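You operate a simulated robot arm through the tools that you are given. There is no shell and no other tool. Be economical: measure what you need, move in short steps, check, and stop when the job is done.

Carry out the task below with a simulated two-armed robot. There is one attempt and no reset: what you move stays moved.

TASK
Clear the cracked cube out of the press and load the red-banded one.
Fine: blue valve open before the guard; cracked cube in the orange tray, new cube in the nest, guard shut.

Only the result counts: the job must be done as asked and must still hold three seconds after the hand-in. Knocking over, shifting, dropping, spilling or breaking anything else fails it.

THE ROBOT
Two 7-joint arms with fingered hands on one trunk, on a base that drives. Base frame: it is fixed to the floor where the robot stands at the start and does not move with it; the origin is under the middle of the robot, x ahead of it, y to its left, z up. Lengths are in mm, angles in rad, forces in N, time in s.
The left shoulder is at the start at [70, 142, 1089], the right one opposite. With the tool pointing down near the work surface each hand reaches from about 440 to 800 mm from the robot's upright axis, wherever it stands, measured 20 degrees to its own side. Places, roughly: blue release valve [500, 200, 900]; cube with the blue band (5x5x5 cm) [300, 300, 900]; cube with the red band (5x5x5 cm) [300, 400, 900]; inside of the orange batch tray [300, 700, 900]; press guard [500, 0, 900]; press nest [500, 0, 900]; pump lever with the red pad [500, 0, 1200]. Payload 3.6 kg a hand.
Tool frame (each hand has its own): the origin (TCP) lies between the finger pads and is the grasp point; the fingertips stand 25 mm ahead of it; z points along the fingers, y is the line along which they close. Largest opening 88 mm; the body of the gripper starts 29 mm behind the TCP. The gripper is a hand of 5 fingers: y runs from the thumb to the fingers, the wrist lies at [-13, -97, -162] in the tool frame, and closing takes about 1.5 s.
Orientation is told as [roll, pitch, yaw] about the base's x, y, z axes, in that order, counted from this pose: with the fingers straight down and the wrist toward the robot, the tool's x, y and z point along [0, 1, 0], [1, 0, 0] and [0, 0, -1] of the base frame.

THE INTERFACE
- The arms move only by the tool play_rows. It takes "left_steps", "right_steps" or both (then of equal length, played together; a hand with none holds still); each is a list of rows, each an object of numbers (a shift or turn left out is 0, a gripper value left out holds the last): "tx", "ty", "tz": the shift along the tool's x, y, z in mm; "rx", "ry", "rz": the turn, a rotation vector about the tool's x, y, z in rad. In form: [{"tx": .., "ty": .., "tz": .., "rx": .., "ry": .., "rz": ..}, ...]. A call has 1 to 10 rows; each row shifts and turns the commanded pose from where the row before left it, along the tool's axes as they then stand. "left_hand" and "right_hand" are, for a hand that has rows, the finger opening in mm, from 0 to 88, set as the call begins (left out, the last holds). Each row takes 0.2 s and may step no farther than 50 mm and 0.15 rad from the row before; otherwise, or with a gripper value out of range, the whole call is refused. A pose out of reach is approached as far as the arm can. The call stops where the force on the tool passes 70 N (or 10 N more than at its start, if that is more) or the arm is blocked; 0.2 s more then pass. Each finger travels about 72 mm/s and halts on what it meets, pressing with about 26 N; the grip force reading is that of the motor and also rises with nothing between the fingers. The clock runs only during rows and for 0.2 s after the last one: add rows that do not move to give the fingers time. The reply holds the time, the measured pose of the TCP, the force on the tool along the base axes, the opening and the grip force, in the units named above and with some noise, with the torque about the TCP (base axes, N m) and any sound that the robot's microphone picked up, and new pictures: "views" is both (left out), scene, wrist or none (wrist: the cameras of the hands that moved).
- Cameras (640 x 400 px; columns grow to the right, rows downward): "scene" is now at [125.5, 41.8, 1313.9]; the picture's right is [0.51, -0.86, 0.00], its down [-0.53, -0.31, -0.79] and it looks along [0.68, 0.40, -0.62] (base axes); focal length 214 px, centre (320, 200). "left" rides on the left gripper at [-59, -79, -105] in its tool frame; the picture's right is [-0.73, -0.32, 0.61], its down [0.62, -0.68, 0.38] and it looks along [0.29, 0.66, 0.70] (tool axes); focal length 234 px, centre (320, 200). "right" rides on the right gripper at [59, -79, -105] in its tool frame; the picture's right is [-0.73, 0.32, -0.61], its down [-0.62, -0.68, 0.38] and it looks along [-0.29, 0.66, 0.70] (tool axes); focal length 234 px, centre (320, 200). There is no depth. A picture from a camera that has moved, and an enlarged one, comes with that camera's place and axes in the base frame and with its lens.
- slide_trunk(by): slides the trunk up (or, below 0, down) by that many mm; the arms and the scene camera ride with it, the base frame stays. It gives what a move gives, with no picture.
- roll_base(legs): drives the robot by 1 to 6 legs, each [ahead, left, turn to the left] in mm, mm and rad, along the robot's own axes; the way and the turn of a leg run together, so that a leg with both is an arc; at most 1500 mm and 3.142 rad a leg. The arms and the cameras ride along, it lands a little off, and it stops where it bumps. It gives what a move gives, and a new picture of the scene camera.
- move_fingers(index, middle, ring, little, thumb_bend, thumb_turn, hand): sets how far each is bent, from 0 (flat) to 100 (curled in); at 30 the hand is open as for a grip, at 70 the pads meet at the TCP. One left out holds its place. A second passes; each finger stops where it meets its share of the squeeze, and holds until it gets a number again. A gripper value or a shape takes the hand back. It gives what a move gives, with no picture; readings hold the bend of each and the force on index, middle, ring, little, thumb and palm. thumb_turn goes from beside the hand (0) to across from the fingers (100), as for a grip.
- set_grasp(shape, hand): the hand has 5 fingers and takes this shape, open, in about a second: jaw (thumb against the fingers, like two jaws); tri (thumb and two fingers); tip (a fingertip pinch); poke (one finger out to press); point (the index stretched); flat (the hand flat); cup (the hand cupped); fist (a fist). The gripper value then closes the fingers along that shape, each until it touches; the sizes above hold for jaw. It gives what a move gives, with no picture.
- turn_head(pan, tilt): turns the head with the scene camera to pan (to the left, within 1.501 rad either way) and tilt (down, from -0.506 to 1.204), counted from straight ahead of the robot. It gives what a move gives, and a new picture of the scene camera.
- zoom(camera, box): a new picture of the part [left, top, right, bottom] of that camera's present view, enlarged. The clock stands still meanwhile.
- job_done(): hands the job in; it is judged then, once.

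Work in short steps. Places have to be worked out from the pictures, the camera data and where the tool is seen: move nearer, look again, correct. Check each grasp and each placing, and mend what went wrong. You have 120 turns and 260 pictures in all, those below and enlarged ones among them. Open the grippers and draw the arms clear of the work before you hand the job in, unless the task says otherwise; then end with one line.

The tools are called after "Request:" as a command line: name --argument value ..., lists and objects as JSON in quotes. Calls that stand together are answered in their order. play_rows: Moves the arms, as the interface text tells. Its arguments: {"type":"object","properties":{"left_steps":{"type":"array","items":{"type":"object","properties":{"tx":{"type":"number"},"ty":{"type":"number"},"tz":{"type":"number"},"rx":{"type":"number"},"ry":{"type":"number"},"rz":{"type":"number"}}}},"left_hand":{"type":"number"},"right_steps":{"type":"array","items":{"type":"object","properties":{"tx":{"type":"number"},"ty":{"type":"number"},"tz":{"type":"number"},"rx":{"type":"number"},"ry":{"type":"number"},"rz":{"type":"number"}}}},"right_hand":{"type":"number"},"views":{"type":"string","enum":["both","scene","wrist","none"]}},"required":[]} The other tools are called the same way: slide_trunk (by) slides the trunk up or down; set_grasp (shape, hand) gives the hand a shape; move_fingers (index, middle, ring, little, thumb_bend, thumb_turn, hand) moves the fingers one by one; roll_base (legs) drives the base; turn_head (pan, tilt) turns the head that bears the scene camera; zoom (camera, box) takes an enlarged picture of a part of a camera's view; job_done () hands the job in.

At the start:

```text
time: 0.0
left_ee_pos: [409.0, 393.1, 1298.9]
left_tool_rot: [0.0, 0.001, 0.0]
left_wrist_force: [-0.4, -0.1, -0.3]
left_moment: [0.0, 0.0, 0.0]
left_grip_width: 87.8
left_finger_force: 0.0
left_shape: jaw
left_bend: [30.0, 30.0, 30.0, 30.0, 30.0, 98.0]
left_finger forces: [0.1, 0.0, 0.0, 0.0, 0.0, 0.0]
right_ee_pos: [471.7, -9.0, 1215.7]
right_tool_rot: [-0.002, -0.001, 0.0]
right_wrist_force: [-0.5, -0.1, -1.6]
right_moment: [0.01, -0.04, 0.02]
right_grip_width: 88.0
right_finger_force: 0.0
right_shape: jaw
right_bend: [30.0, 30.0, 30.0, 30.0, 30.0, 98.0]
right_finger forces: [0.0, 0.0, 0.0, 0.0, 0.0, 0.1]
trunk travel left (down, up): [-625.0, 315.0]
robot x, y, heading: [3.5, -3.0, -0.001]
head pan, tilt: [0.531, 0.663]
```

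scene: 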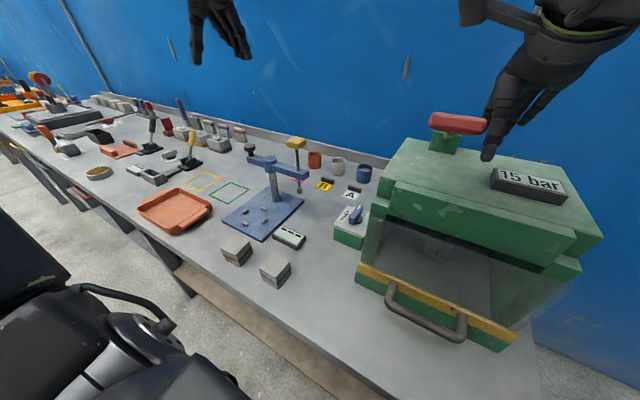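
right: 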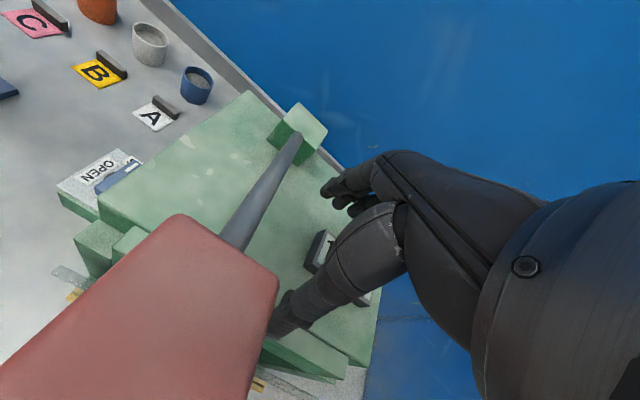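
left: 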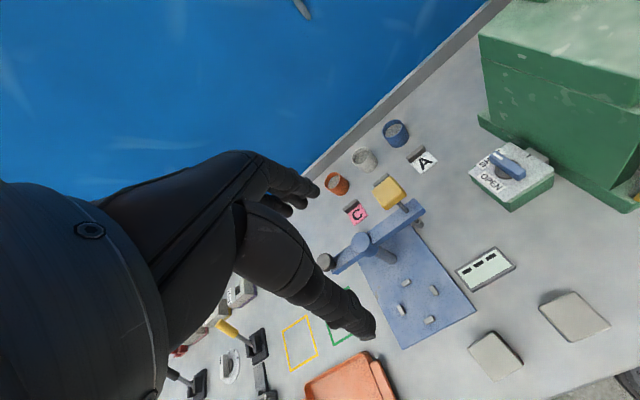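

The scene shows a green press with a transparent guard, a valve box beside it, two cubes and the orange tray. I zoom in on the valve/press and the cubes.

Request:
zoom --camera "scene" --box '[320, 90, 620, 360]'

Request:
zoom --camera "scene" --box '[130, 120, 380, 300]'

Request:
zoom --camera "left" --box '[420, 100, 640, 380]'

```text
1.48 times, centred on (470, 225) of scene
camera zoom: at [125.5, 41.8, 1313.9], right [0.51, -0.86, 0.0], down [-0.53, -0.31, -0.79], along [0.68, 0.4, -0.62], focal length 318 px, centre (98, 163)
```

zoom: 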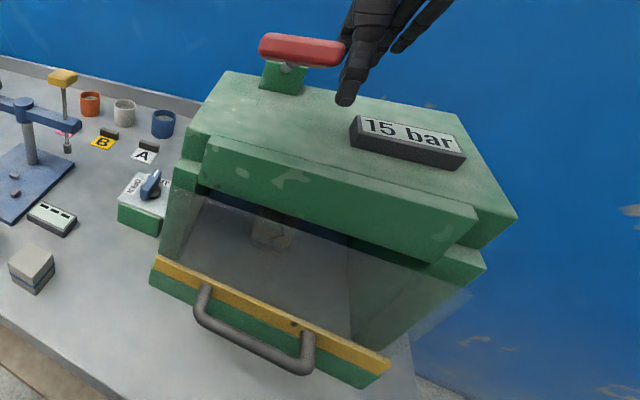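

```text
2.22 times, centred on (255, 210) of scene
camera zoom: at [125.5, 41.8, 1313.9], right [0.51, -0.86, 0.0], down [-0.53, -0.31, -0.79], along [0.68, 0.4, -0.62], focal length 477 px, centre (464, 178)
```

zoom: 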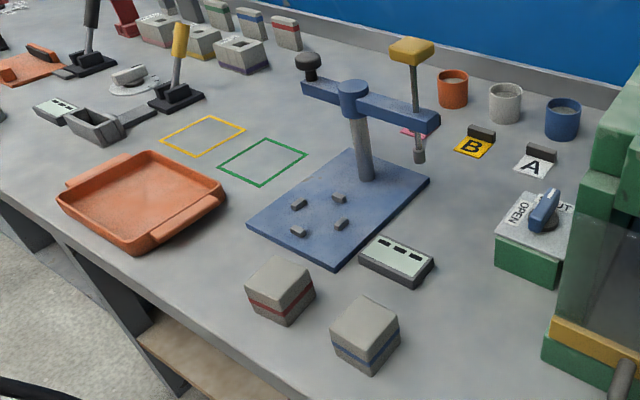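

```text
1.43 times, centred on (530, 240) of left
camera zoom: at [330.4, 333.8, 1401.7], right [-0.32, -0.73, -0.61], down [-0.68, 0.62, -0.38], along [0.66, 0.29, -0.7], focal length 334 px, centre (20, 143)
```

zoom: 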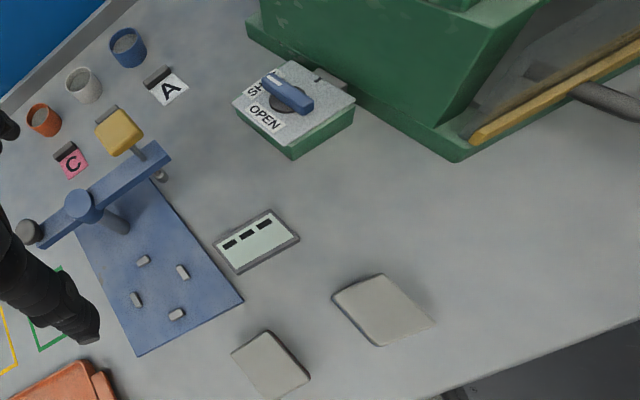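

The right hand stands next to the pump lever (pad near [402, 40, 1237]), so I raise it and draw it off to the right without touching the lever. Then I look at the press from there.

Request:
play_rows --right_steps '[{"tx": -10, "tz": -40}, {"tx": -20, "tz": -40}, {"tx": -45}, {"tx": -45}, {"tx": -45}, {"tx": -45}, {"tx": -45}, {"ty": -20, "tx": -30}]'

Request:
turn_head --pan 0.0 --tilt 0.75

```text
time: 1.8
left_ee_pos: [407.7, 394.0, 1297.4]
left_tool_rot: [0.0, 0.001, 0.0]
left_wrist_force: [-0.2, 0.6, 0.2]
left_moment: [0.01, 0.01, -0.02]
left_grip_width: 87.8
left_finger_force: 0.0
left_shape: jaw
left_bend: [30.0, 30.0, 30.0, 30.0, 30.0, 98.0]
left_finger forces: [0.0, 0.1, 0.0, 0.1, 0.0, 0.1]
right_ee_pos: [464.7, -293.0, 1291.1]
right_tool_rot: [0.0, -0.001, 0.001]
right_wrist_force: [0.0, 1.3, 0.4]
right_moment: [-0.01, -0.04, -0.03]
right_grip_width: 87.8
right_finger_force: 0.1
right_shape: jaw
right_bend: [30.0, 30.0, 30.0, 30.0, 30.0, 98.0]
right_finger forces: [0.0, 0.0, 0.1, 0.0, 0.0, 0.0]
right hand out of reach, approached as far as the arm can: row 8
trunk travel left (down, up): [-625.0, 315.0]
robot x, y, heading: [-1.8, 1.0, 0.002]
head pan, tilt: [0.531, 0.663]
camera scene: at [125.1, 40.8, 1314.0], right [0.51, -0.86, 0.0], down [-0.53, -0.31, -0.79], along [0.68, 0.4, -0.61], focal length 214 px, centre (320, 200)
camera right: at [385.2, -235.2, 1395.5], right [0.32, -0.73, 0.61], down [-0.68, -0.62, -0.38], along [0.66, -0.29, -0.7], focal length 234 px, centre (320, 200)
```

scene: 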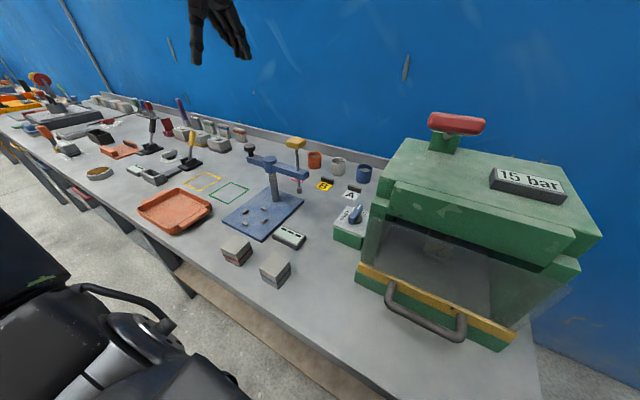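
right: 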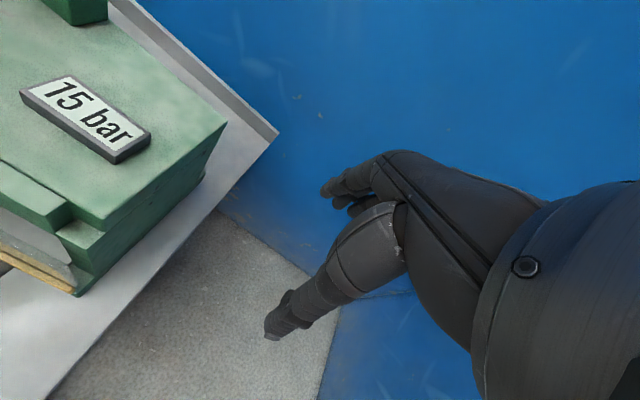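

```text
time: 2.8
left_ee_pos: [408.1, 393.7, 1297.7]
left_tool_rot: [-0.002, -0.001, -0.001]
left_wrist_force: [-0.3, 0.2, -0.6]
left_moment: [0.0, 0.01, 0.02]
left_grip_width: 87.6
left_finger_force: 0.1
left_shape: jaw
left_bend: [30.0, 30.0, 30.0, 30.0, 30.0, 98.0]
left_finger forces: [0.0, 0.0, 0.1, 0.1, 0.1, 0.1]
right_ee_pos: [464.5, -290.0, 1289.8]
right_tool_rot: [0.001, 0.0, -0.001]
right_wrist_force: [0.6, -0.1, -0.4]
right_moment: [0.01, 0.02, 0.0]
right_grip_width: 87.7
right_finger_force: 0.0
right_shape: jaw
right_bend: [30.0, 30.0, 30.0, 30.0, 30.0, 98.0]
right_finger forces: [0.1, 0.1, 0.0, 0.1, 0.0, 0.0]
trunk travel left (down, up): [-625.0, 315.0]
robot x, y, heading: [-1.8, 1.7, -0.002]
head pan, tilt: [0.0, 0.75]
camera scene: at [133.8, -1.9, 1306.5], right [0.0, -1.0, 0.0], down [-0.68, 0.0, -0.73], along [0.73, 0.0, -0.68], focal length 214 px, centre (320, 200)
```

scene: 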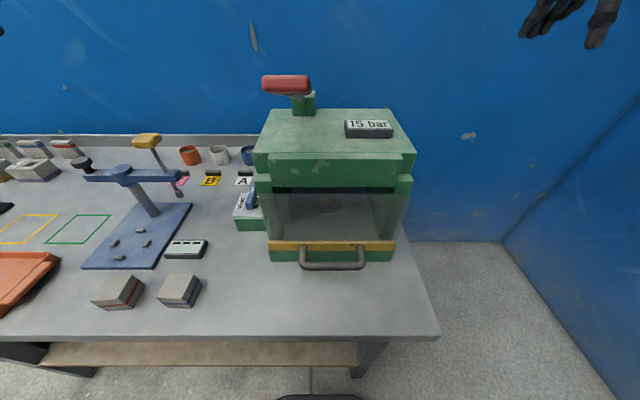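

I look closely at the guard from this front view.

Request:
zoom --camera "scene" --box '[225, 100, 435, 280]'

Request:
slide_trunk --by -200

```text
2.22 times, centred on (330, 190) of scene
camera zoom: at [133.8, -1.9, 1306.5], right [0.0, -1.0, 0.0], down [-0.68, 0.0, -0.73], along [0.73, 0.0, -0.68], focal length 477 px, centre (298, 222)
```

zoom: 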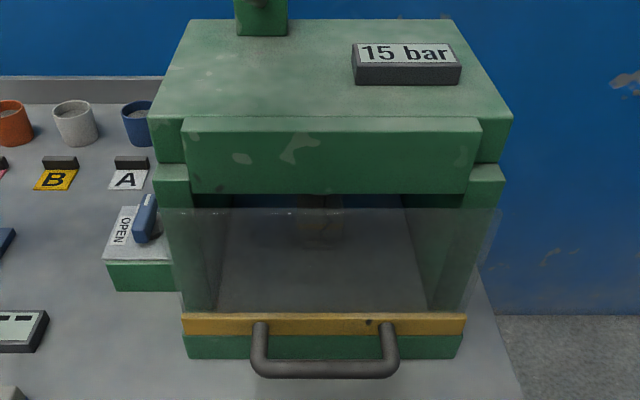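

```text
time: 4.9
left_ee_pos: [408.8, 392.8, 1099.1]
left_tool_rot: [0.0, 0.0, 0.0]
left_wrist_force: [-0.2, 0.9, -0.6]
left_moment: [0.01, 0.02, 0.0]
left_grip_width: 87.9
left_finger_force: 0.1
left_shape: jaw
left_bend: [30.0, 30.0, 30.0, 30.0, 30.0, 98.0]
left_finger forces: [0.0, 0.0, 0.0, 0.0, 0.1, 0.0]
right_ee_pos: [463.7, -292.1, 1089.7]
right_tool_rot: [0.0, 0.001, 0.001]
right_wrist_force: [1.3, 0.7, 1.3]
right_moment: [-0.03, 0.01, 0.01]
right_grip_width: 87.7
right_finger_force: 0.1
right_shape: jaw
right_bend: [30.0, 30.0, 30.0, 30.0, 30.0, 98.0]
right_finger forces: [0.0, 0.0, 0.0, 0.0, 0.1, 0.1]
trunk travel left (down, up): [-425.0, 515.0]
robot x, y, heading: [-3.0, -1.7, -0.001]
head pan, tilt: [0.0, 0.75]
```

Trunk is lowered; I look from lower down at the press front, with less tilt.

Request:
turn_head --pan 0.0 --tilt 0.35

```text
time: 5.8
left_ee_pos: [409.2, 394.0, 1097.4]
left_tool_rot: [-0.001, -0.001, 0.0]
left_wrist_force: [-0.3, -1.0, 0.3]
left_moment: [-0.01, 0.01, 0.01]
left_grip_width: 87.6
left_finger_force: 0.0
left_shape: jaw
left_bend: [30.0, 30.0, 30.0, 30.0, 30.0, 98.0]
left_finger forces: [0.1, 0.0, 0.0, 0.1, 0.1, 0.0]
right_ee_pos: [464.7, -292.0, 1090.1]
right_tool_rot: [-0.001, -0.001, 0.001]
right_wrist_force: [-0.1, 0.2, -0.1]
right_moment: [-0.02, 0.0, 0.01]
right_grip_width: 87.5
right_finger_force: 0.1
right_shape: jaw
right_bend: [30.0, 30.0, 30.0, 30.0, 30.0, 98.0]
right_finger forces: [0.1, 0.0, 0.0, 0.1, 0.0, 0.1]
trunk travel left (down, up): [-425.0, 515.0]
robot x, y, heading: [4.3, -0.8, -0.001]
head pan, tilt: [0.0, 0.351]
camera scene: at [144.1, -2.0, 1142.0], right [0.0, -1.0, 0.0], down [-0.34, 0.0, -0.94], along [0.94, 0.0, -0.34], focal length 214 px, centre (320, 200)
```

scene: 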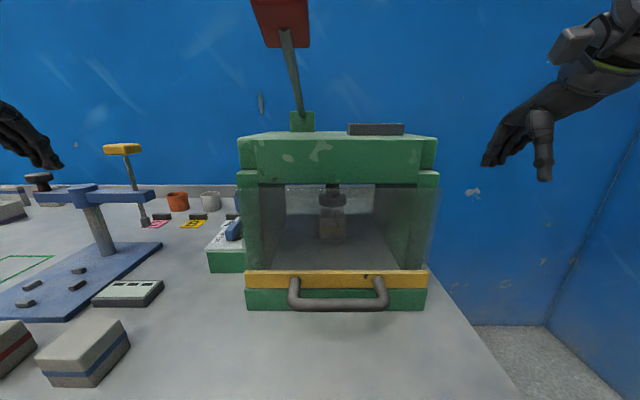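

Request:
zoom --camera "scene" --box '[220, 110, 460, 320]'

Request:
zoom --camera "scene" --box '[290, 170, 380, 260]'

```text
1.90 times, centred on (340, 215) of scene
camera zoom: at [144.1, -2.0, 1142.0], right [0.0, -1.0, 0.0], down [-0.34, 0.0, -0.94], along [0.94, 0.0, -0.34], focal length 408 px, centre (282, 171)
```

zoom: 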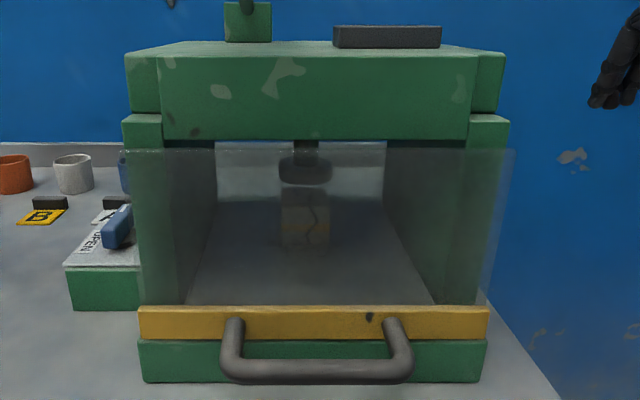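

```text
4.44 times, centred on (335, 215) of scene
camera zoom: at [144.1, -2.0, 1142.0], right [0.0, -1.0, 0.0], down [-0.34, 0.0, -0.94], along [0.94, 0.0, -0.34], focal length 953 px, centre (253, 133)
```

zoom: 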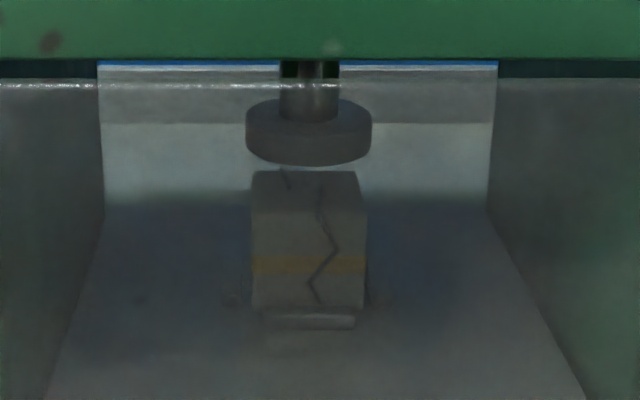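

The guard is a vertical transparent plate with yellow bar and U handle (around [360, -27, 919]); the cracked cube is around [535, -27, 949] under the ram. First the valve: I raise the trunk back and bring the left hand near the valve for a look.

Request:
slide_trunk --by 150

Request:
play_rows --left_steps '[{"tx": -45}, {"tx": -45, "ty": 10}, {"tx": -45, "ty": 15}, {"tx": -40, "ty": 15, "tz": 20}, {"ty": 15, "tz": 45}, {"tz": 45}, {"tz": 45}, {"tz": 30}]'

```text
time: 7.5
left_ee_pos: [410.5, 393.9, 1247.8]
left_tool_rot: [0.0, 0.0, 0.001]
left_wrist_force: [-0.8, -0.3, 0.6]
left_moment: [0.02, 0.0, 0.01]
left_grip_width: 87.7
left_finger_force: 0.0
left_shape: jaw
left_bend: [30.0, 30.0, 30.0, 30.0, 30.0, 98.0]
left_finger forces: [0.0, 0.0, 0.0, 0.0, 0.1, 0.0]
right_ee_pos: [464.9, -290.8, 1238.9]
right_tool_rot: [-0.001, 0.0, 0.0]
right_wrist_force: [-0.5, 1.2, 1.1]
right_moment: [-0.02, 0.02, -0.04]
right_grip_width: 87.5
right_finger_force: 0.1
right_shape: jaw
right_bend: [30.0, 30.0, 30.0, 30.0, 30.0, 98.0]
right_finger forces: [0.1, 0.1, 0.0, 0.0, 0.0, 0.0]
trunk travel left (down, up): [-575.0, 365.0]
robot x, y, heading: [2.0, 3.0, 0.0]
head pan, tilt: [0.0, 0.351]
```

```text
time: 9.3
left_ee_pos: [465.0, 219.3, 1063.0]
left_tool_rot: [0.0, 0.0, 0.001]
left_wrist_force: [0.4, -0.4, 0.1]
left_moment: [0.02, 0.01, 0.01]
left_grip_width: 87.5
left_finger_force: 0.0
left_shape: jaw
left_bend: [30.0, 30.0, 30.0, 30.0, 30.0, 98.0]
left_finger forces: [0.0, 0.0, 0.1, 0.0, 0.0, 0.0]
right_ee_pos: [466.1, -291.2, 1240.4]
right_tool_rot: [0.0, 0.0, 0.001]
right_wrist_force: [-0.3, 0.4, 0.1]
right_moment: [0.02, -0.03, 0.01]
right_grip_width: 87.8
right_finger_force: 0.1
right_shape: jaw
right_bend: [30.0, 30.0, 30.0, 30.0, 30.0, 98.0]
right_finger forces: [0.1, 0.0, 0.1, 0.1, 0.0, 0.0]
trunk travel left (down, up): [-575.0, 365.0]
robot x, y, heading: [-0.2, -1.3, 0.001]
head pan, tilt: [0.0, 0.351]
camera scene: at [144.6, -1.7, 1292.1], right [0.0, -1.0, 0.0], down [-0.34, 0.0, -0.94], along [0.94, 0.0, -0.34], focal length 214 px, centre (320, 200)
camera left: at [387.1, 158.3, 1166.9], right [-0.32, -0.73, -0.61], down [-0.68, 0.62, -0.38], along [0.66, 0.29, -0.7], focal length 234 px, centre (320, 200)
```

scene: 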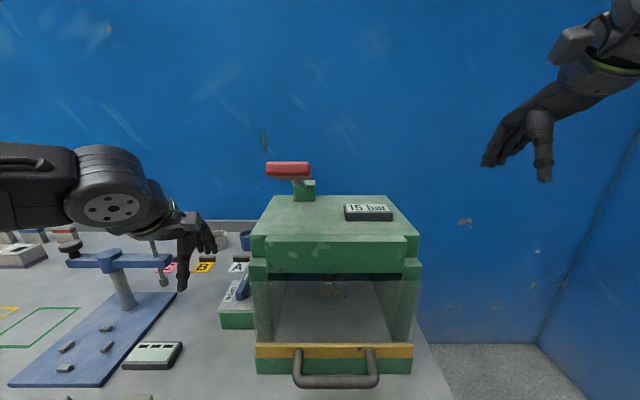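
left: 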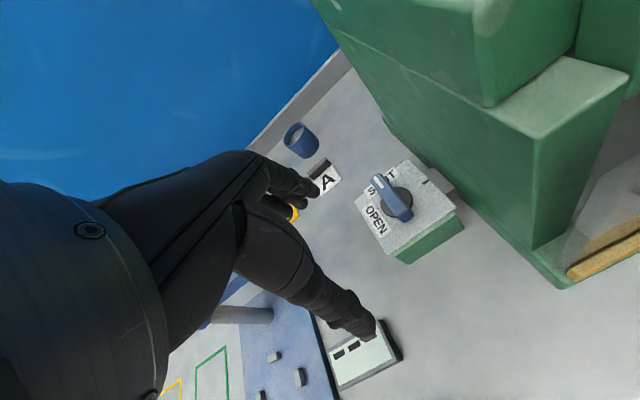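

I zoom on the valve.

Request:
zoom --camera "left" --box '[330, 130, 490, 280]'

```text
2.67 times, centred on (410, 205) of left
camera zoom: at [387.1, 158.3, 1166.9], right [-0.32, -0.73, -0.61], down [-0.68, 0.62, -0.38], along [0.66, 0.29, -0.7], focal length 624 px, centre (80, 187)
```

zoom: 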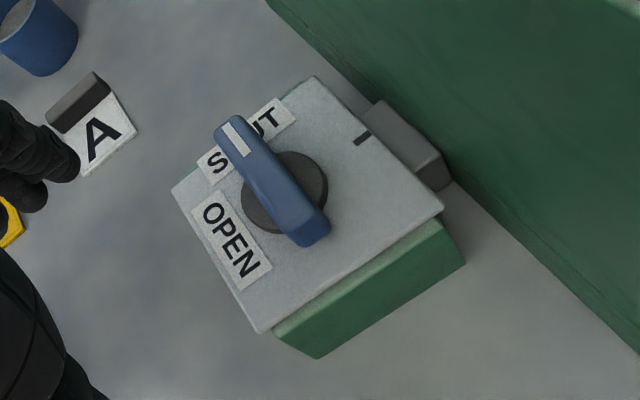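

The knob lever lies along x with its white tip at SHUT (far side), centre about [535, 175, 930]; OPEN is on its left, so it needs a 90° turn counter-clockwise seen from above. I yaw the left hand about −65° up here so that the turn can end near yaw +25 at most.

Request:
play_rows --left_steps '[{"rz": 0.15}, {"rz": 0.15}, {"rz": 0.15}, {"rz": 0.15}, {"rz": 0.15}, {"rz": 0.15}, {"rz": 0.15}, {"rz": 0.08}, {}]' --left_hand 60

```text
time: 11.3
left_ee_pos: [463.4, 217.3, 1062.2]
left_tool_rot: [0.001, 0.0, -1.132]
left_wrist_force: [-0.9, 0.2, 0.4]
left_moment: [0.03, 0.0, 0.0]
left_grip_width: 60.5
left_finger_force: 0.1
left_shape: jaw
left_bend: [28.0, 37.0, 34.0, 35.0, 59.0, 99.0]
left_finger forces: [0.1, 0.0, 0.0, 0.0, 0.0, 0.0]
right_ee_pos: [465.3, -292.3, 1240.7]
right_tool_rot: [0.0, 0.001, 0.001]
right_wrist_force: [-0.1, -0.3, -0.4]
right_moment: [-0.02, 0.01, 0.01]
right_grip_width: 87.7
right_finger_force: 0.0
right_shape: jaw
right_bend: [30.0, 30.0, 30.0, 30.0, 30.0, 98.0]
right_finger forces: [0.1, 0.0, 0.1, 0.1, 0.1, 0.1]
trunk travel left (down, up): [-575.0, 365.0]
robot x, y, heading: [-2.5, -0.6, 0.002]
head pan, tilt: [0.0, 0.351]
camera scene: at [144.1, -1.9, 1292.1], right [0.0, -1.0, 0.0], down [-0.34, 0.0, -0.94], along [0.94, 0.0, -0.34], focal length 214 px, centre (320, 200)
camera left: at [377.3, 263.8, 1166.5], right [-0.79, -0.02, -0.61], down [0.27, 0.88, -0.38], along [0.54, -0.47, -0.7], focal length 234 px, centre (320, 200)
```

scene: 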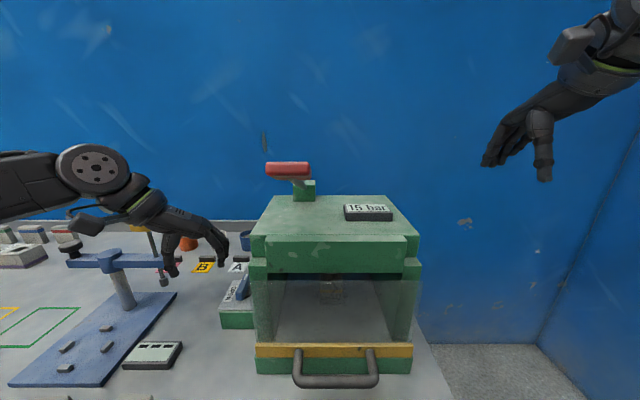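
left: 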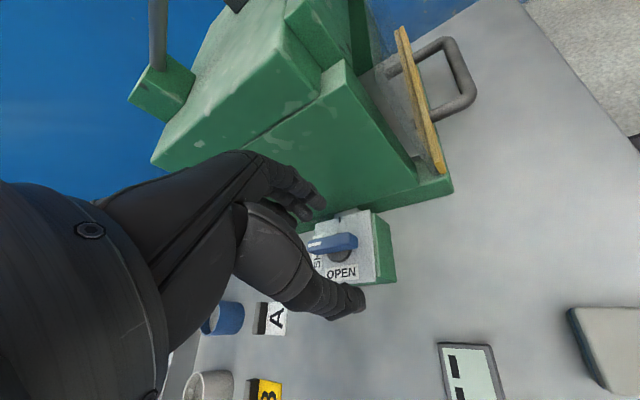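

The hand is oriented; I move it above the knob and down to about z = 1000 and look.

Request:
play_rows --left_steps '[{"tx": 24, "ty": 34}, {"tx": 24, "ty": 34}, {"tz": 30}, {"tz": 30}]'

Request:
zoom --camera "left" --box '[230, 130, 430, 330]'

```text
time: 12.3
left_ee_pos: [536.8, 177.8, 1001.9]
left_tool_rot: [0.0, -0.001, -1.129]
left_wrist_force: [-0.5, -1.0, -0.7]
left_moment: [-0.02, 0.03, 0.02]
left_grip_width: 60.3
left_finger_force: 0.0
left_shape: jaw
left_bend: [28.0, 38.0, 34.0, 35.0, 59.0, 99.0]
left_finger forces: [0.1, 0.0, 0.0, 0.0, 0.0, 0.1]
right_ee_pos: [466.6, -291.9, 1240.6]
right_tool_rot: [0.0, 0.0, 0.0]
right_wrist_force: [1.1, 0.2, -0.1]
right_moment: [-0.01, -0.02, -0.03]
right_grip_width: 87.7
right_finger_force: 0.0
right_shape: jaw
right_bend: [30.0, 30.0, 30.0, 30.0, 30.0, 98.0]
right_finger forces: [0.1, 0.0, 0.0, 0.0, 0.1, 0.0]
trunk travel left (down, up): [-575.0, 365.0]
robot x, y, heading: [-0.6, 1.9, 0.003]
head pan, tilt: [0.0, 0.351]
camera scene: at [145.1, -2.1, 1292.0], right [0.0, -1.0, 0.0], down [-0.34, 0.0, -0.94], along [0.94, 0.0, -0.34], focal length 214 px, centre (320, 200)
camera left: at [449.6, 222.8, 1105.7], right [-0.79, -0.02, -0.61], down [0.27, 0.88, -0.38], along [0.54, -0.47, -0.7], focal length 234 px, centre (320, 200)
```

scene: 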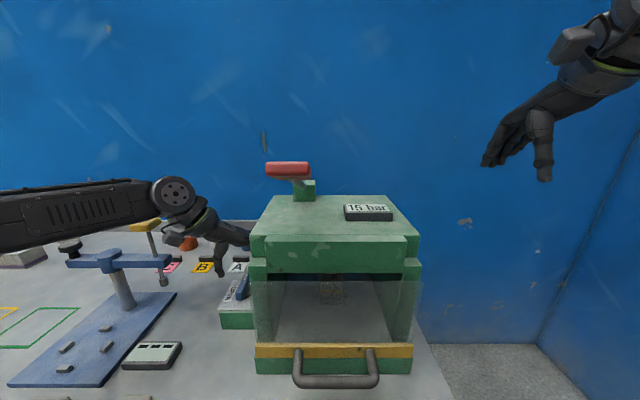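
left: 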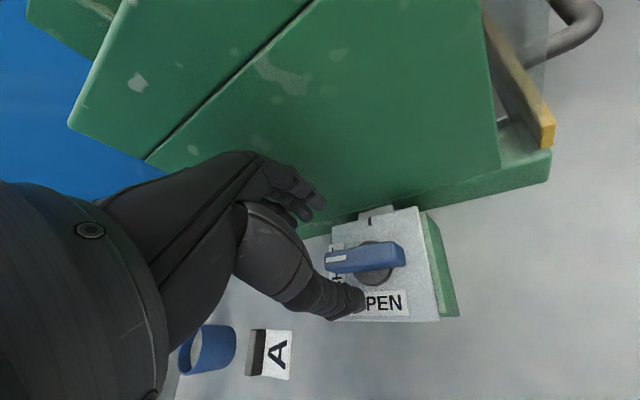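

```text
2.00 times, centred on (330, 230) of left
camera zoom: at [449.6, 222.8, 1105.7], right [-0.79, -0.02, -0.61], down [0.27, 0.88, -0.38], along [0.54, -0.47, -0.7], focal length 468 px, centre (300, 140)
```

zoom: 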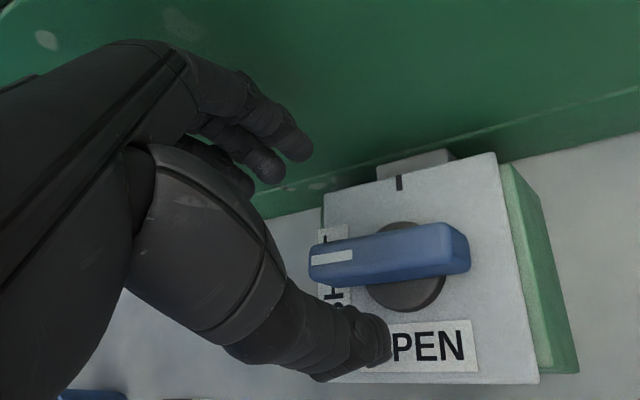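

The knob centre re-measures to about [537, 174]; I go straight down over it to TCP z ≈ 948 with a small correction.

Request:
play_rows --left_steps '[{"tx": -2, "ty": 3, "tz": 20}, {"tz": 20}, {"tz": 14}]' --views "wrist"

Request:
zoom --camera "left" --box '[230, 150, 430, 350]'

```text
time: 13.1
left_ee_pos: [535.3, 173.4, 946.8]
left_tool_rot: [0.0, -0.002, -1.13]
left_wrist_force: [0.7, -0.9, 0.5]
left_moment: [0.0, 0.0, 0.01]
left_grip_width: 60.2
left_finger_force: 0.0
left_shape: jaw
left_bend: [28.0, 38.0, 34.0, 35.0, 59.0, 99.0]
left_finger forces: [0.0, 0.0, 0.1, 0.0, 0.1, 0.0]
right_ee_pos: [465.6, -290.7, 1240.3]
right_tool_rot: [0.001, 0.0, -0.002]
right_wrist_force: [-0.2, 0.7, 0.4]
right_moment: [-0.01, 0.02, -0.02]
right_grip_width: 87.6
right_finger_force: 0.0
right_shape: jaw
right_bend: [30.0, 30.0, 30.0, 30.0, 30.0, 98.0]
right_finger forces: [0.0, 0.0, 0.0, 0.1, 0.0, 0.0]
trunk travel left (down, up): [-575.0, 365.0]
robot x, y, heading: [-2.7, 1.1, -0.004]
head pan, tilt: [0.0, 0.351]
camera left: at [449.7, 219.0, 1051.1], right [-0.79, -0.02, -0.61], down [0.27, 0.88, -0.38], along [0.54, -0.47, -0.7], focal length 234 px, centre (320, 200)
```

left: 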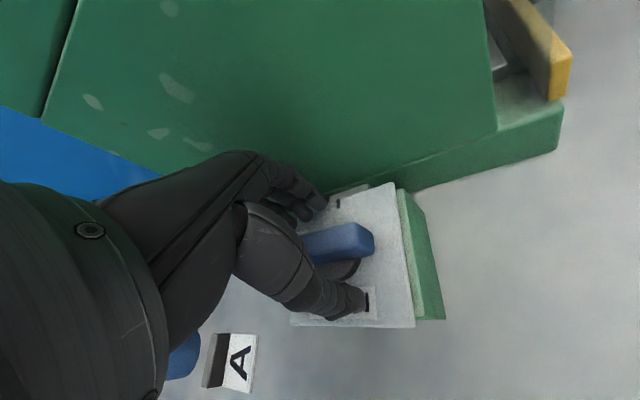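

```text
2.00 times, centred on (330, 250) of left
camera zoom: at [449.7, 219.0, 1051.1], right [-0.79, -0.02, -0.61], down [0.27, 0.88, -0.38], along [0.54, -0.47, -0.7], focal length 468 px, centre (300, 100)
```

zoom: 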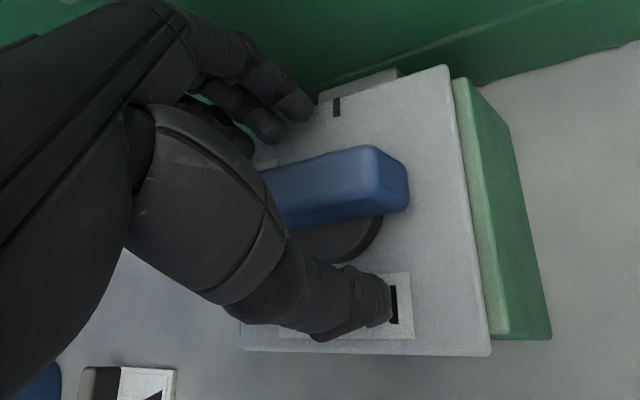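

The thumb and fingers straddle the lever. I close on it.

Request:
play_rows --left_steps '[{}, {}, {}, {}, {}, {}]' --left_hand 0 --views "wrist"

```text
time: 14.5
left_ee_pos: [537.2, 173.0, 947.1]
left_tool_rot: [0.0, 0.0, -1.129]
left_wrist_force: [1.0, 0.2, 1.3]
left_moment: [-0.08, -0.01, -0.16]
left_grip_width: 19.1
left_finger_force: 26.4
left_shape: jaw
left_bend: [73.0, 55.0, 48.0, 60.0, 75.0, 100.0]
left_finger forces: [12.2, 6.7, 3.0, 1.3, 24.3, 0.0]
right_ee_pos: [465.5, -292.6, 1239.6]
right_tool_rot: [0.001, 0.001, -0.001]
right_wrist_force: [0.3, -0.7, 0.5]
right_moment: [0.0, 0.01, -0.01]
right_grip_width: 87.8
right_finger_force: 0.2
right_shape: jaw
right_bend: [30.0, 30.0, 30.0, 30.0, 30.0, 98.0]
right_finger forces: [0.0, 0.0, 0.0, 0.0, 0.1, 0.0]
trunk travel left (down, up): [-575.0, 365.0]
robot x, y, heading: [0.9, -0.3, -0.003]
head pan, tilt: [0.0, 0.351]
camera left: at [449.7, 219.0, 1051.3], right [-0.79, -0.02, -0.61], down [0.27, 0.88, -0.38], along [0.54, -0.47, -0.7], focal length 234 px, centre (320, 200)
```

left: 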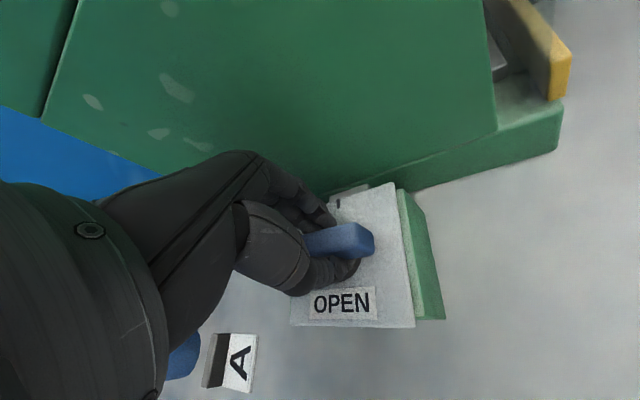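

Gripped firmly (19 mm wide). I turn it counter-clockwise by 0.9 rad about the knob axis.

Request:
play_rows --left_steps '[{"rz": -0.15}, {"rz": -0.15}, {"rz": -0.15}, {"rz": -0.15}, {"rz": -0.15}, {"rz": -0.15}]'

Request:
zoom --camera "left" --box '[230, 150, 430, 350]'

```text
time: 15.9
left_ee_pos: [535.6, 169.2, 949.0]
left_tool_rot: [0.004, -0.001, -0.234]
left_wrist_force: [-11.5, -25.1, -16.5]
left_moment: [-0.88, 0.36, -1.02]
left_grip_width: 16.7
left_finger_force: 26.4
left_shape: jaw
left_bend: [74.0, 53.0, 36.0, 71.0, 75.0, 100.0]
left_finger forces: [8.2, 38.9, 3.2, 0.0, 23.4, 0.0]
right_ee_pos: [464.2, -297.8, 1238.6]
right_tool_rot: [0.005, -0.001, 0.0]
right_wrist_force: [0.3, -0.5, -0.5]
right_moment: [0.03, -0.04, -0.02]
right_grip_width: 87.7
right_finger_force: 0.0
right_shape: jaw
right_bend: [30.0, 30.0, 30.0, 30.0, 30.0, 98.0]
right_finger forces: [0.0, 0.0, 0.0, 0.0, 0.0, 0.1]
trunk travel left (down, up): [-575.0, 365.0]
robot x, y, heading: [2.9, -1.4, 0.004]
head pan, tilt: [0.0, 0.351]
camera scene: at [143.8, -7.4, 1292.0], right [0.0, -1.0, 0.0], down [-0.34, 0.0, -0.94], along [0.94, 0.0, -0.34], focal length 214 px, centre (320, 200)
camera left: at [445.7, 128.9, 1052.8], right [-0.48, -0.63, -0.61], down [-0.52, 0.76, -0.38], along [0.71, 0.13, -0.7], focal length 234 px, centre (320, 200)
```

scene: 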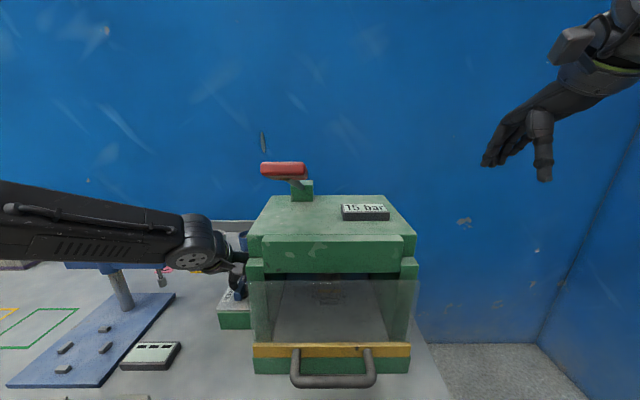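
left: 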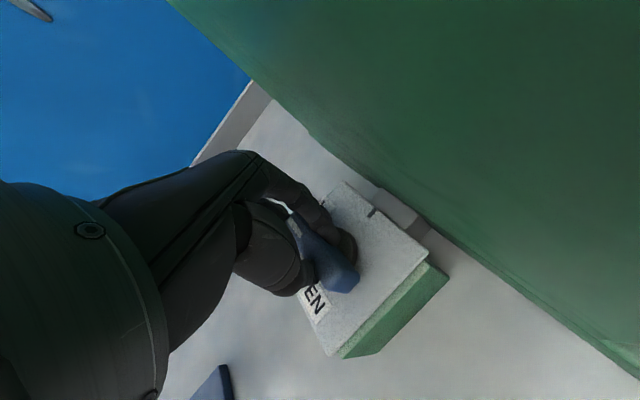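

```text
2.00 times, centred on (330, 250) of left
camera zoom: at [445.7, 128.9, 1052.8], right [-0.48, -0.63, -0.61], down [-0.52, 0.76, -0.38], along [0.71, 0.13, -0.7], focal length 468 px, centre (300, 100)
```

zoom: 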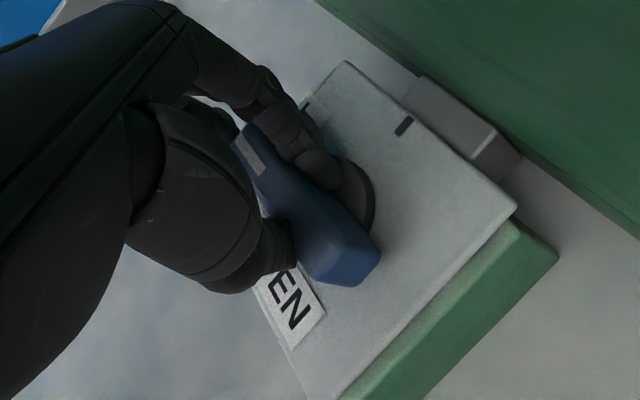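

The lever looks hardly turned while the hand pivoted around it and pushed sideways. I release, rise and look before choosing a push on the lever's end.

Request:
play_rows --left_steps '[{}, {}, {}, {}, {"tz": -20}, {"tz": -40}, {"tz": -20}]' --left_hand 60

Request:
zoom --camera "left" --box '[230, 130, 430, 330]'

```text
time: 17.5
left_ee_pos: [536.3, 173.6, 1026.4]
left_tool_rot: [0.0, 0.001, -0.228]
left_wrist_force: [-0.1, 0.5, 0.1]
left_moment: [0.01, 0.0, -0.02]
left_grip_width: 60.2
left_finger_force: 0.0
left_shape: jaw
left_bend: [28.0, 38.0, 34.0, 35.0, 59.0, 100.0]
left_finger forces: [0.1, 0.0, 0.0, 0.0, 0.1, 0.0]
right_ee_pos: [466.1, -290.5, 1240.8]
right_tool_rot: [0.0, 0.0, 0.002]
right_wrist_force: [0.7, 0.4, -1.0]
right_moment: [0.04, 0.0, 0.01]
right_grip_width: 87.4
right_finger_force: 0.1
right_shape: jaw
right_bend: [30.0, 30.0, 30.0, 30.0, 30.0, 98.0]
right_finger forces: [0.0, 0.0, 0.0, 0.0, 0.0, 0.0]
trunk travel left (down, up): [-575.0, 365.0]
robot x, y, heading: [1.3, -3.1, -0.001]
head pan, tilt: [0.0, 0.351]
camera scene: at [144.4, -2.0, 1292.0], right [0.0, -1.0, 0.0], down [-0.34, 0.0, -0.94], along [0.94, 0.0, -0.34], focal length 214 px, centre (320, 200)
camera left: at [446.3, 133.1, 1131.4], right [-0.48, -0.63, -0.61], down [-0.52, 0.76, -0.38], along [0.71, 0.13, -0.7], focal length 234 px, centre (320, 200)
```

scene: 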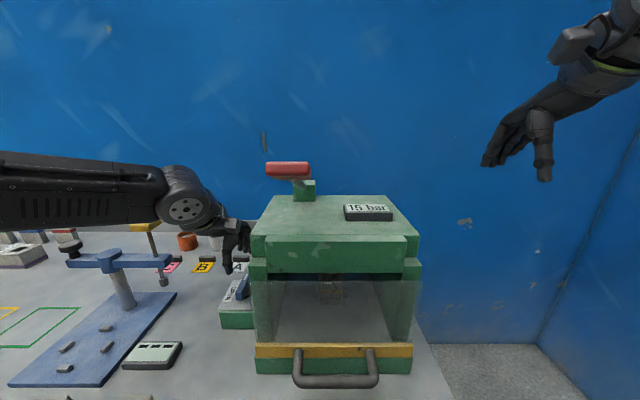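
left: 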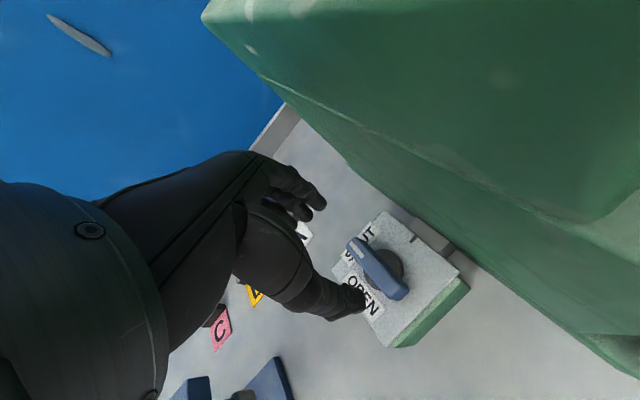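

```text
2.00 times, centred on (330, 230) of left
camera zoom: at [446.3, 133.1, 1131.4], right [-0.48, -0.63, -0.61], down [-0.52, 0.76, -0.38], along [0.71, 0.13, -0.7], focal length 468 px, centre (300, 140)
```

zoom: 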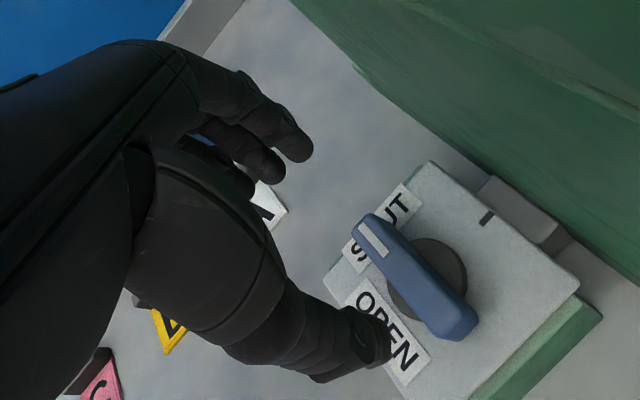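

The lever did not turn: the grip near its axis gave too little torque. I'll instead push the near (tail) end of the lever toward −y from its free side with a stiff extended finger; I shape the hand and look at where the fingertip is.

Request:
play_rows --left_steps '[{"rz": -0.115, "tx": 25, "ty": -10}, {"rz": -0.115, "tx": 25, "ty": -10}, {"tx": 10, "ty": -10}]' --views "none"

Request:
set_grasp --hand "left" --shape "poke"

Request:
play_rows --left_steps '[{}]'

```text
time: 18.3
left_ee_pos: [515.5, 237.0, 1028.2]
left_tool_rot: [-0.001, 0.0, 0.002]
left_wrist_force: [0.3, -0.4, -0.1]
left_moment: [-0.01, 0.0, 0.01]
left_grip_width: 60.3
left_finger_force: 0.1
left_shape: jaw
left_bend: [28.0, 38.0, 34.0, 35.0, 59.0, 100.0]
left_finger forces: [0.1, 0.0, 0.0, 0.0, 0.1, 0.1]
right_ee_pos: [465.3, -290.6, 1241.4]
right_tool_rot: [-0.002, 0.0, -0.002]
right_wrist_force: [0.1, 0.8, 1.0]
right_moment: [-0.04, -0.04, -0.02]
right_grip_width: 87.7
right_finger_force: 0.1
right_shape: jaw
right_bend: [30.0, 30.0, 30.0, 30.0, 30.0, 98.0]
right_finger forces: [0.1, 0.0, 0.0, 0.1, 0.1, 0.0]
trunk travel left (down, up): [-575.0, 365.0]
robot x, y, heading: [-4.4, 0.3, 0.002]
head pan, tilt: [0.0, 0.351]
```

```text
time: 19.2
left_ee_pos: [515.2, 235.5, 1029.1]
left_tool_rot: [0.0, 0.0, 0.001]
left_wrist_force: [0.2, -0.5, -0.4]
left_moment: [0.0, -0.03, 0.02]
left_grip_width: 0.3
left_finger_force: 0.1
left_shape: poke
left_bend: [70.0, 70.0, 99.0, 99.0, 100.0, 100.0]
left_finger forces: [0.0, 0.1, 0.0, 0.0, 0.0, 0.0]
right_ee_pos: [464.7, -291.1, 1240.7]
right_tool_rot: [0.0, -0.001, 0.001]
right_wrist_force: [-0.5, 0.2, 0.3]
right_moment: [0.02, -0.02, 0.01]
right_grip_width: 87.6
right_finger_force: 0.0
right_shape: jaw
right_bend: [30.0, 30.0, 30.0, 30.0, 30.0, 98.0]
right_finger forces: [0.1, 0.1, 0.1, 0.1, 0.1, 0.0]
trunk travel left (down, up): [-575.0, 365.0]
robot x, y, heading: [2.0, 3.0, 0.002]
head pan, tilt: [0.0, 0.351]
```

```text
time: 19.6
left_ee_pos: [516.7, 236.1, 1027.7]
left_tool_rot: [-0.001, 0.0, -0.001]
left_wrist_force: [0.6, -0.4, 0.4]
left_moment: [-0.02, -0.01, 0.0]
left_grip_width: 0.0
left_finger_force: 0.0
left_shape: poke
left_bend: [70.0, 70.0, 99.0, 99.0, 100.0, 100.0]
left_finger forces: [0.0, 0.0, 0.0, 0.0, 0.0, 0.0]
right_ee_pos: [464.6, -290.7, 1239.9]
right_tool_rot: [0.001, 0.0, 0.001]
right_wrist_force: [-0.6, -0.9, -1.1]
right_moment: [0.03, -0.01, -0.02]
right_grip_width: 87.8
right_finger_force: 0.1
right_shape: jaw
right_bend: [30.0, 30.0, 30.0, 30.0, 30.0, 98.0]
right_finger forces: [0.0, 0.0, 0.0, 0.0, 0.0, 0.0]
trunk travel left (down, up): [-575.0, 365.0]
robot x, y, heading: [1.9, -1.1, -0.0]
head pan, tilt: [0.0, 0.351]
camera scene: at [144.2, -2.0, 1292.1], right [0.0, -1.0, 0.0], down [-0.34, 0.0, -0.94], along [0.94, 0.0, -0.34], focal length 214 px, centre (320, 200)
camera left: at [437.3, 176.9, 1132.5], right [-0.32, -0.73, -0.61], down [-0.68, 0.62, -0.38], along [0.66, 0.29, -0.7], focal length 234 px, centre (320, 200)
```

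scene: 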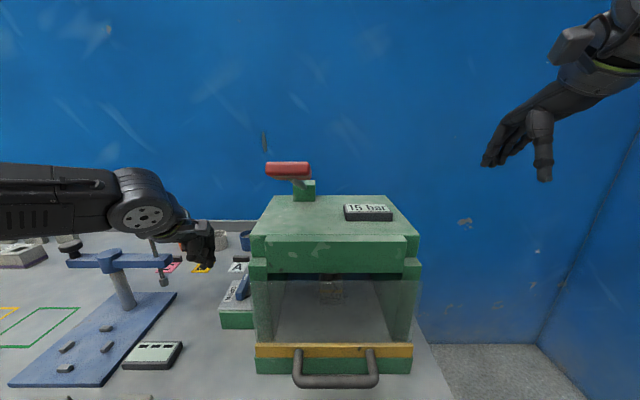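
left: 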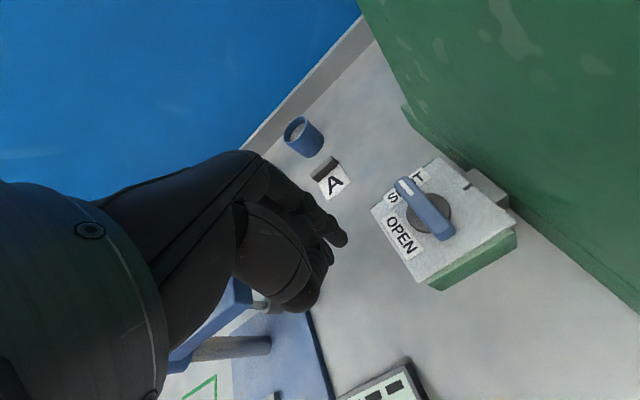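

In this shape the index/middle tips sit just under the TCP. I yaw to −0.5 (to keep the wrist off the press), place the fingers on the left of the lever's tail and lower to z ≈ 948.

Request:
play_rows --left_steps '[{"rz": 0.15}, {"rz": 0.15}, {"rz": 0.15}, {"rz": 0.05, "tx": -14, "ty": 2}, {"tz": 30}, {"tz": 30}, {"tz": 20}]' --views "wrist"

Request:
zoom --camera "left" --box '[250, 130, 450, 330]'

```text
time: 21.2
left_ee_pos: [511.7, 223.6, 948.3]
left_tool_rot: [0.001, 0.002, -0.5]
left_wrist_force: [-0.1, 0.5, 0.7]
left_moment: [0.0, 0.01, 0.01]
left_grip_width: 0.0
left_finger_force: 0.0
left_shape: poke
left_bend: [70.0, 70.0, 99.0, 99.0, 100.0, 100.0]
left_finger forces: [0.1, 0.0, 0.0, 0.0, 0.0, 0.0]
right_ee_pos: [465.0, -291.7, 1240.0]
right_tool_rot: [0.001, 0.0, 0.0]
right_wrist_force: [0.2, -0.3, 1.3]
right_moment: [0.02, 0.02, 0.0]
right_grip_width: 87.6
right_finger_force: 0.0
right_shape: jaw
right_bend: [30.0, 30.0, 30.0, 30.0, 30.0, 98.0]
right_finger forces: [0.0, 0.0, 0.0, 0.0, 0.1, 0.0]
trunk travel left (down, up): [-575.0, 365.0]
robot x, y, heading: [1.5, -1.0, 0.003]
head pan, tilt: [0.0, 0.351]
camera left: at [414.8, 208.6, 1052.8], right [-0.63, -0.48, -0.61], down [-0.3, 0.87, -0.38], along [0.72, -0.06, -0.7], focal length 234 px, centre (320, 200)
```

left: 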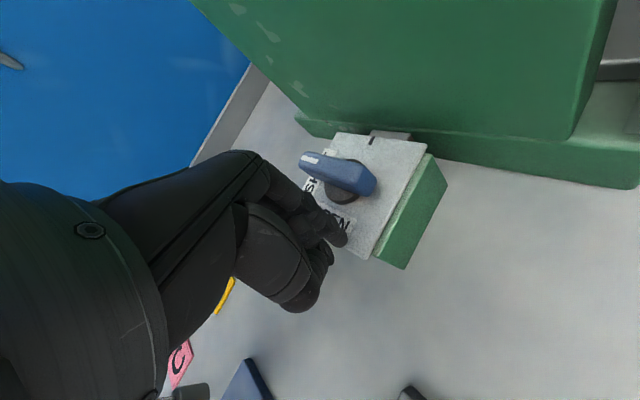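

```text
2.00 times, centred on (350, 230) of left
camera zoom: at [414.8, 208.6, 1052.8], right [-0.63, -0.48, -0.61], down [-0.3, 0.87, -0.38], along [0.72, -0.06, -0.7], focal length 468 px, centre (260, 140)
```

zoom: 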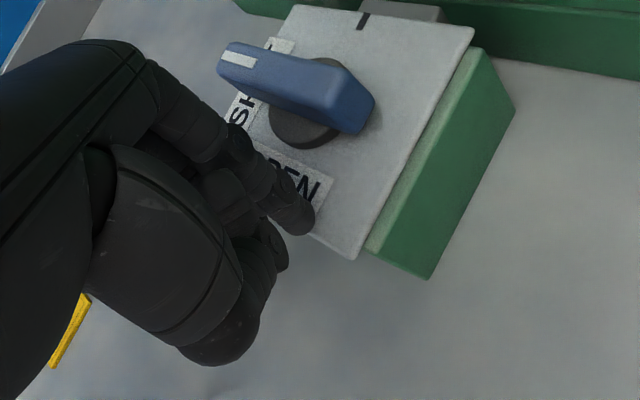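

Fingers are left of the lever's tail. I push −y and then around the arc.

Request:
play_rows --left_steps '[{"tx": -8.8, "ty": 4.8}, {"tx": -8.8, "ty": 4.8}, {"tx": -11.1, "ty": 2.6}, {"tx": -12, "ty": 3.1}, {"tx": -7.8, "ty": 6.6}]' --views "wrist"

Request:
zoom --camera "left" --box '[250, 130, 450, 330]'

```text
time: 22.4
left_ee_pos: [502.3, 172.8, 951.2]
left_tool_rot: [-0.008, -0.007, -0.503]
left_wrist_force: [-11.1, 4.7, 12.4]
left_moment: [0.16, -0.01, 0.08]
left_grip_width: 0.1
left_finger_force: 0.0
left_shape: poke
left_bend: [70.0, 71.0, 99.0, 99.0, 100.0, 100.0]
left_finger forces: [2.8, 13.5, 0.1, 0.0, 0.0, 0.0]
right_ee_pos: [461.2, -283.4, 1244.2]
right_tool_rot: [-0.005, -0.005, 0.001]
right_wrist_force: [-0.6, 0.4, 0.5]
right_moment: [-0.06, -0.01, 0.01]
right_grip_width: 87.6
right_finger_force: 0.0
right_shape: jaw
right_bend: [30.0, 30.0, 30.0, 30.0, 30.0, 98.0]
right_finger forces: [0.0, 0.1, 0.0, 0.0, 0.0, 0.0]
trunk travel left (down, up): [-575.0, 365.0]
robot x, y, heading: [-0.1, 0.9, -0.002]
head pan, tilt: [0.0, 0.351]
camera left: at [404.8, 159.6, 1054.9], right [-0.63, -0.49, -0.6], down [-0.3, 0.87, -0.39], along [0.72, -0.07, -0.69], focal length 234 px, centre (320, 200)
```

left: 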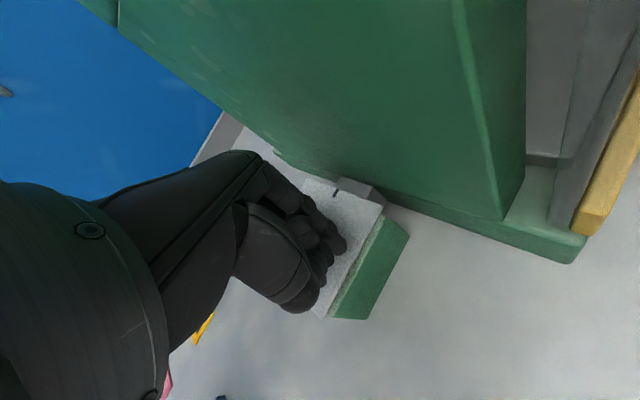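

```text
2.00 times, centred on (350, 230) of left
camera zoom: at [404.8, 159.6, 1054.9], right [-0.63, -0.49, -0.6], down [-0.3, 0.87, -0.39], along [0.72, -0.07, -0.69], focal length 468 px, centre (260, 140)
```

zoom: 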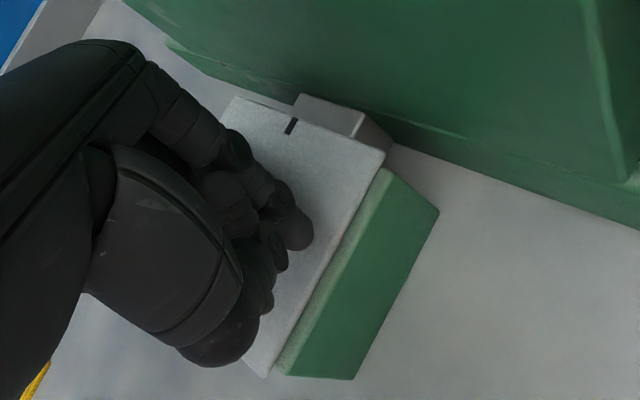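

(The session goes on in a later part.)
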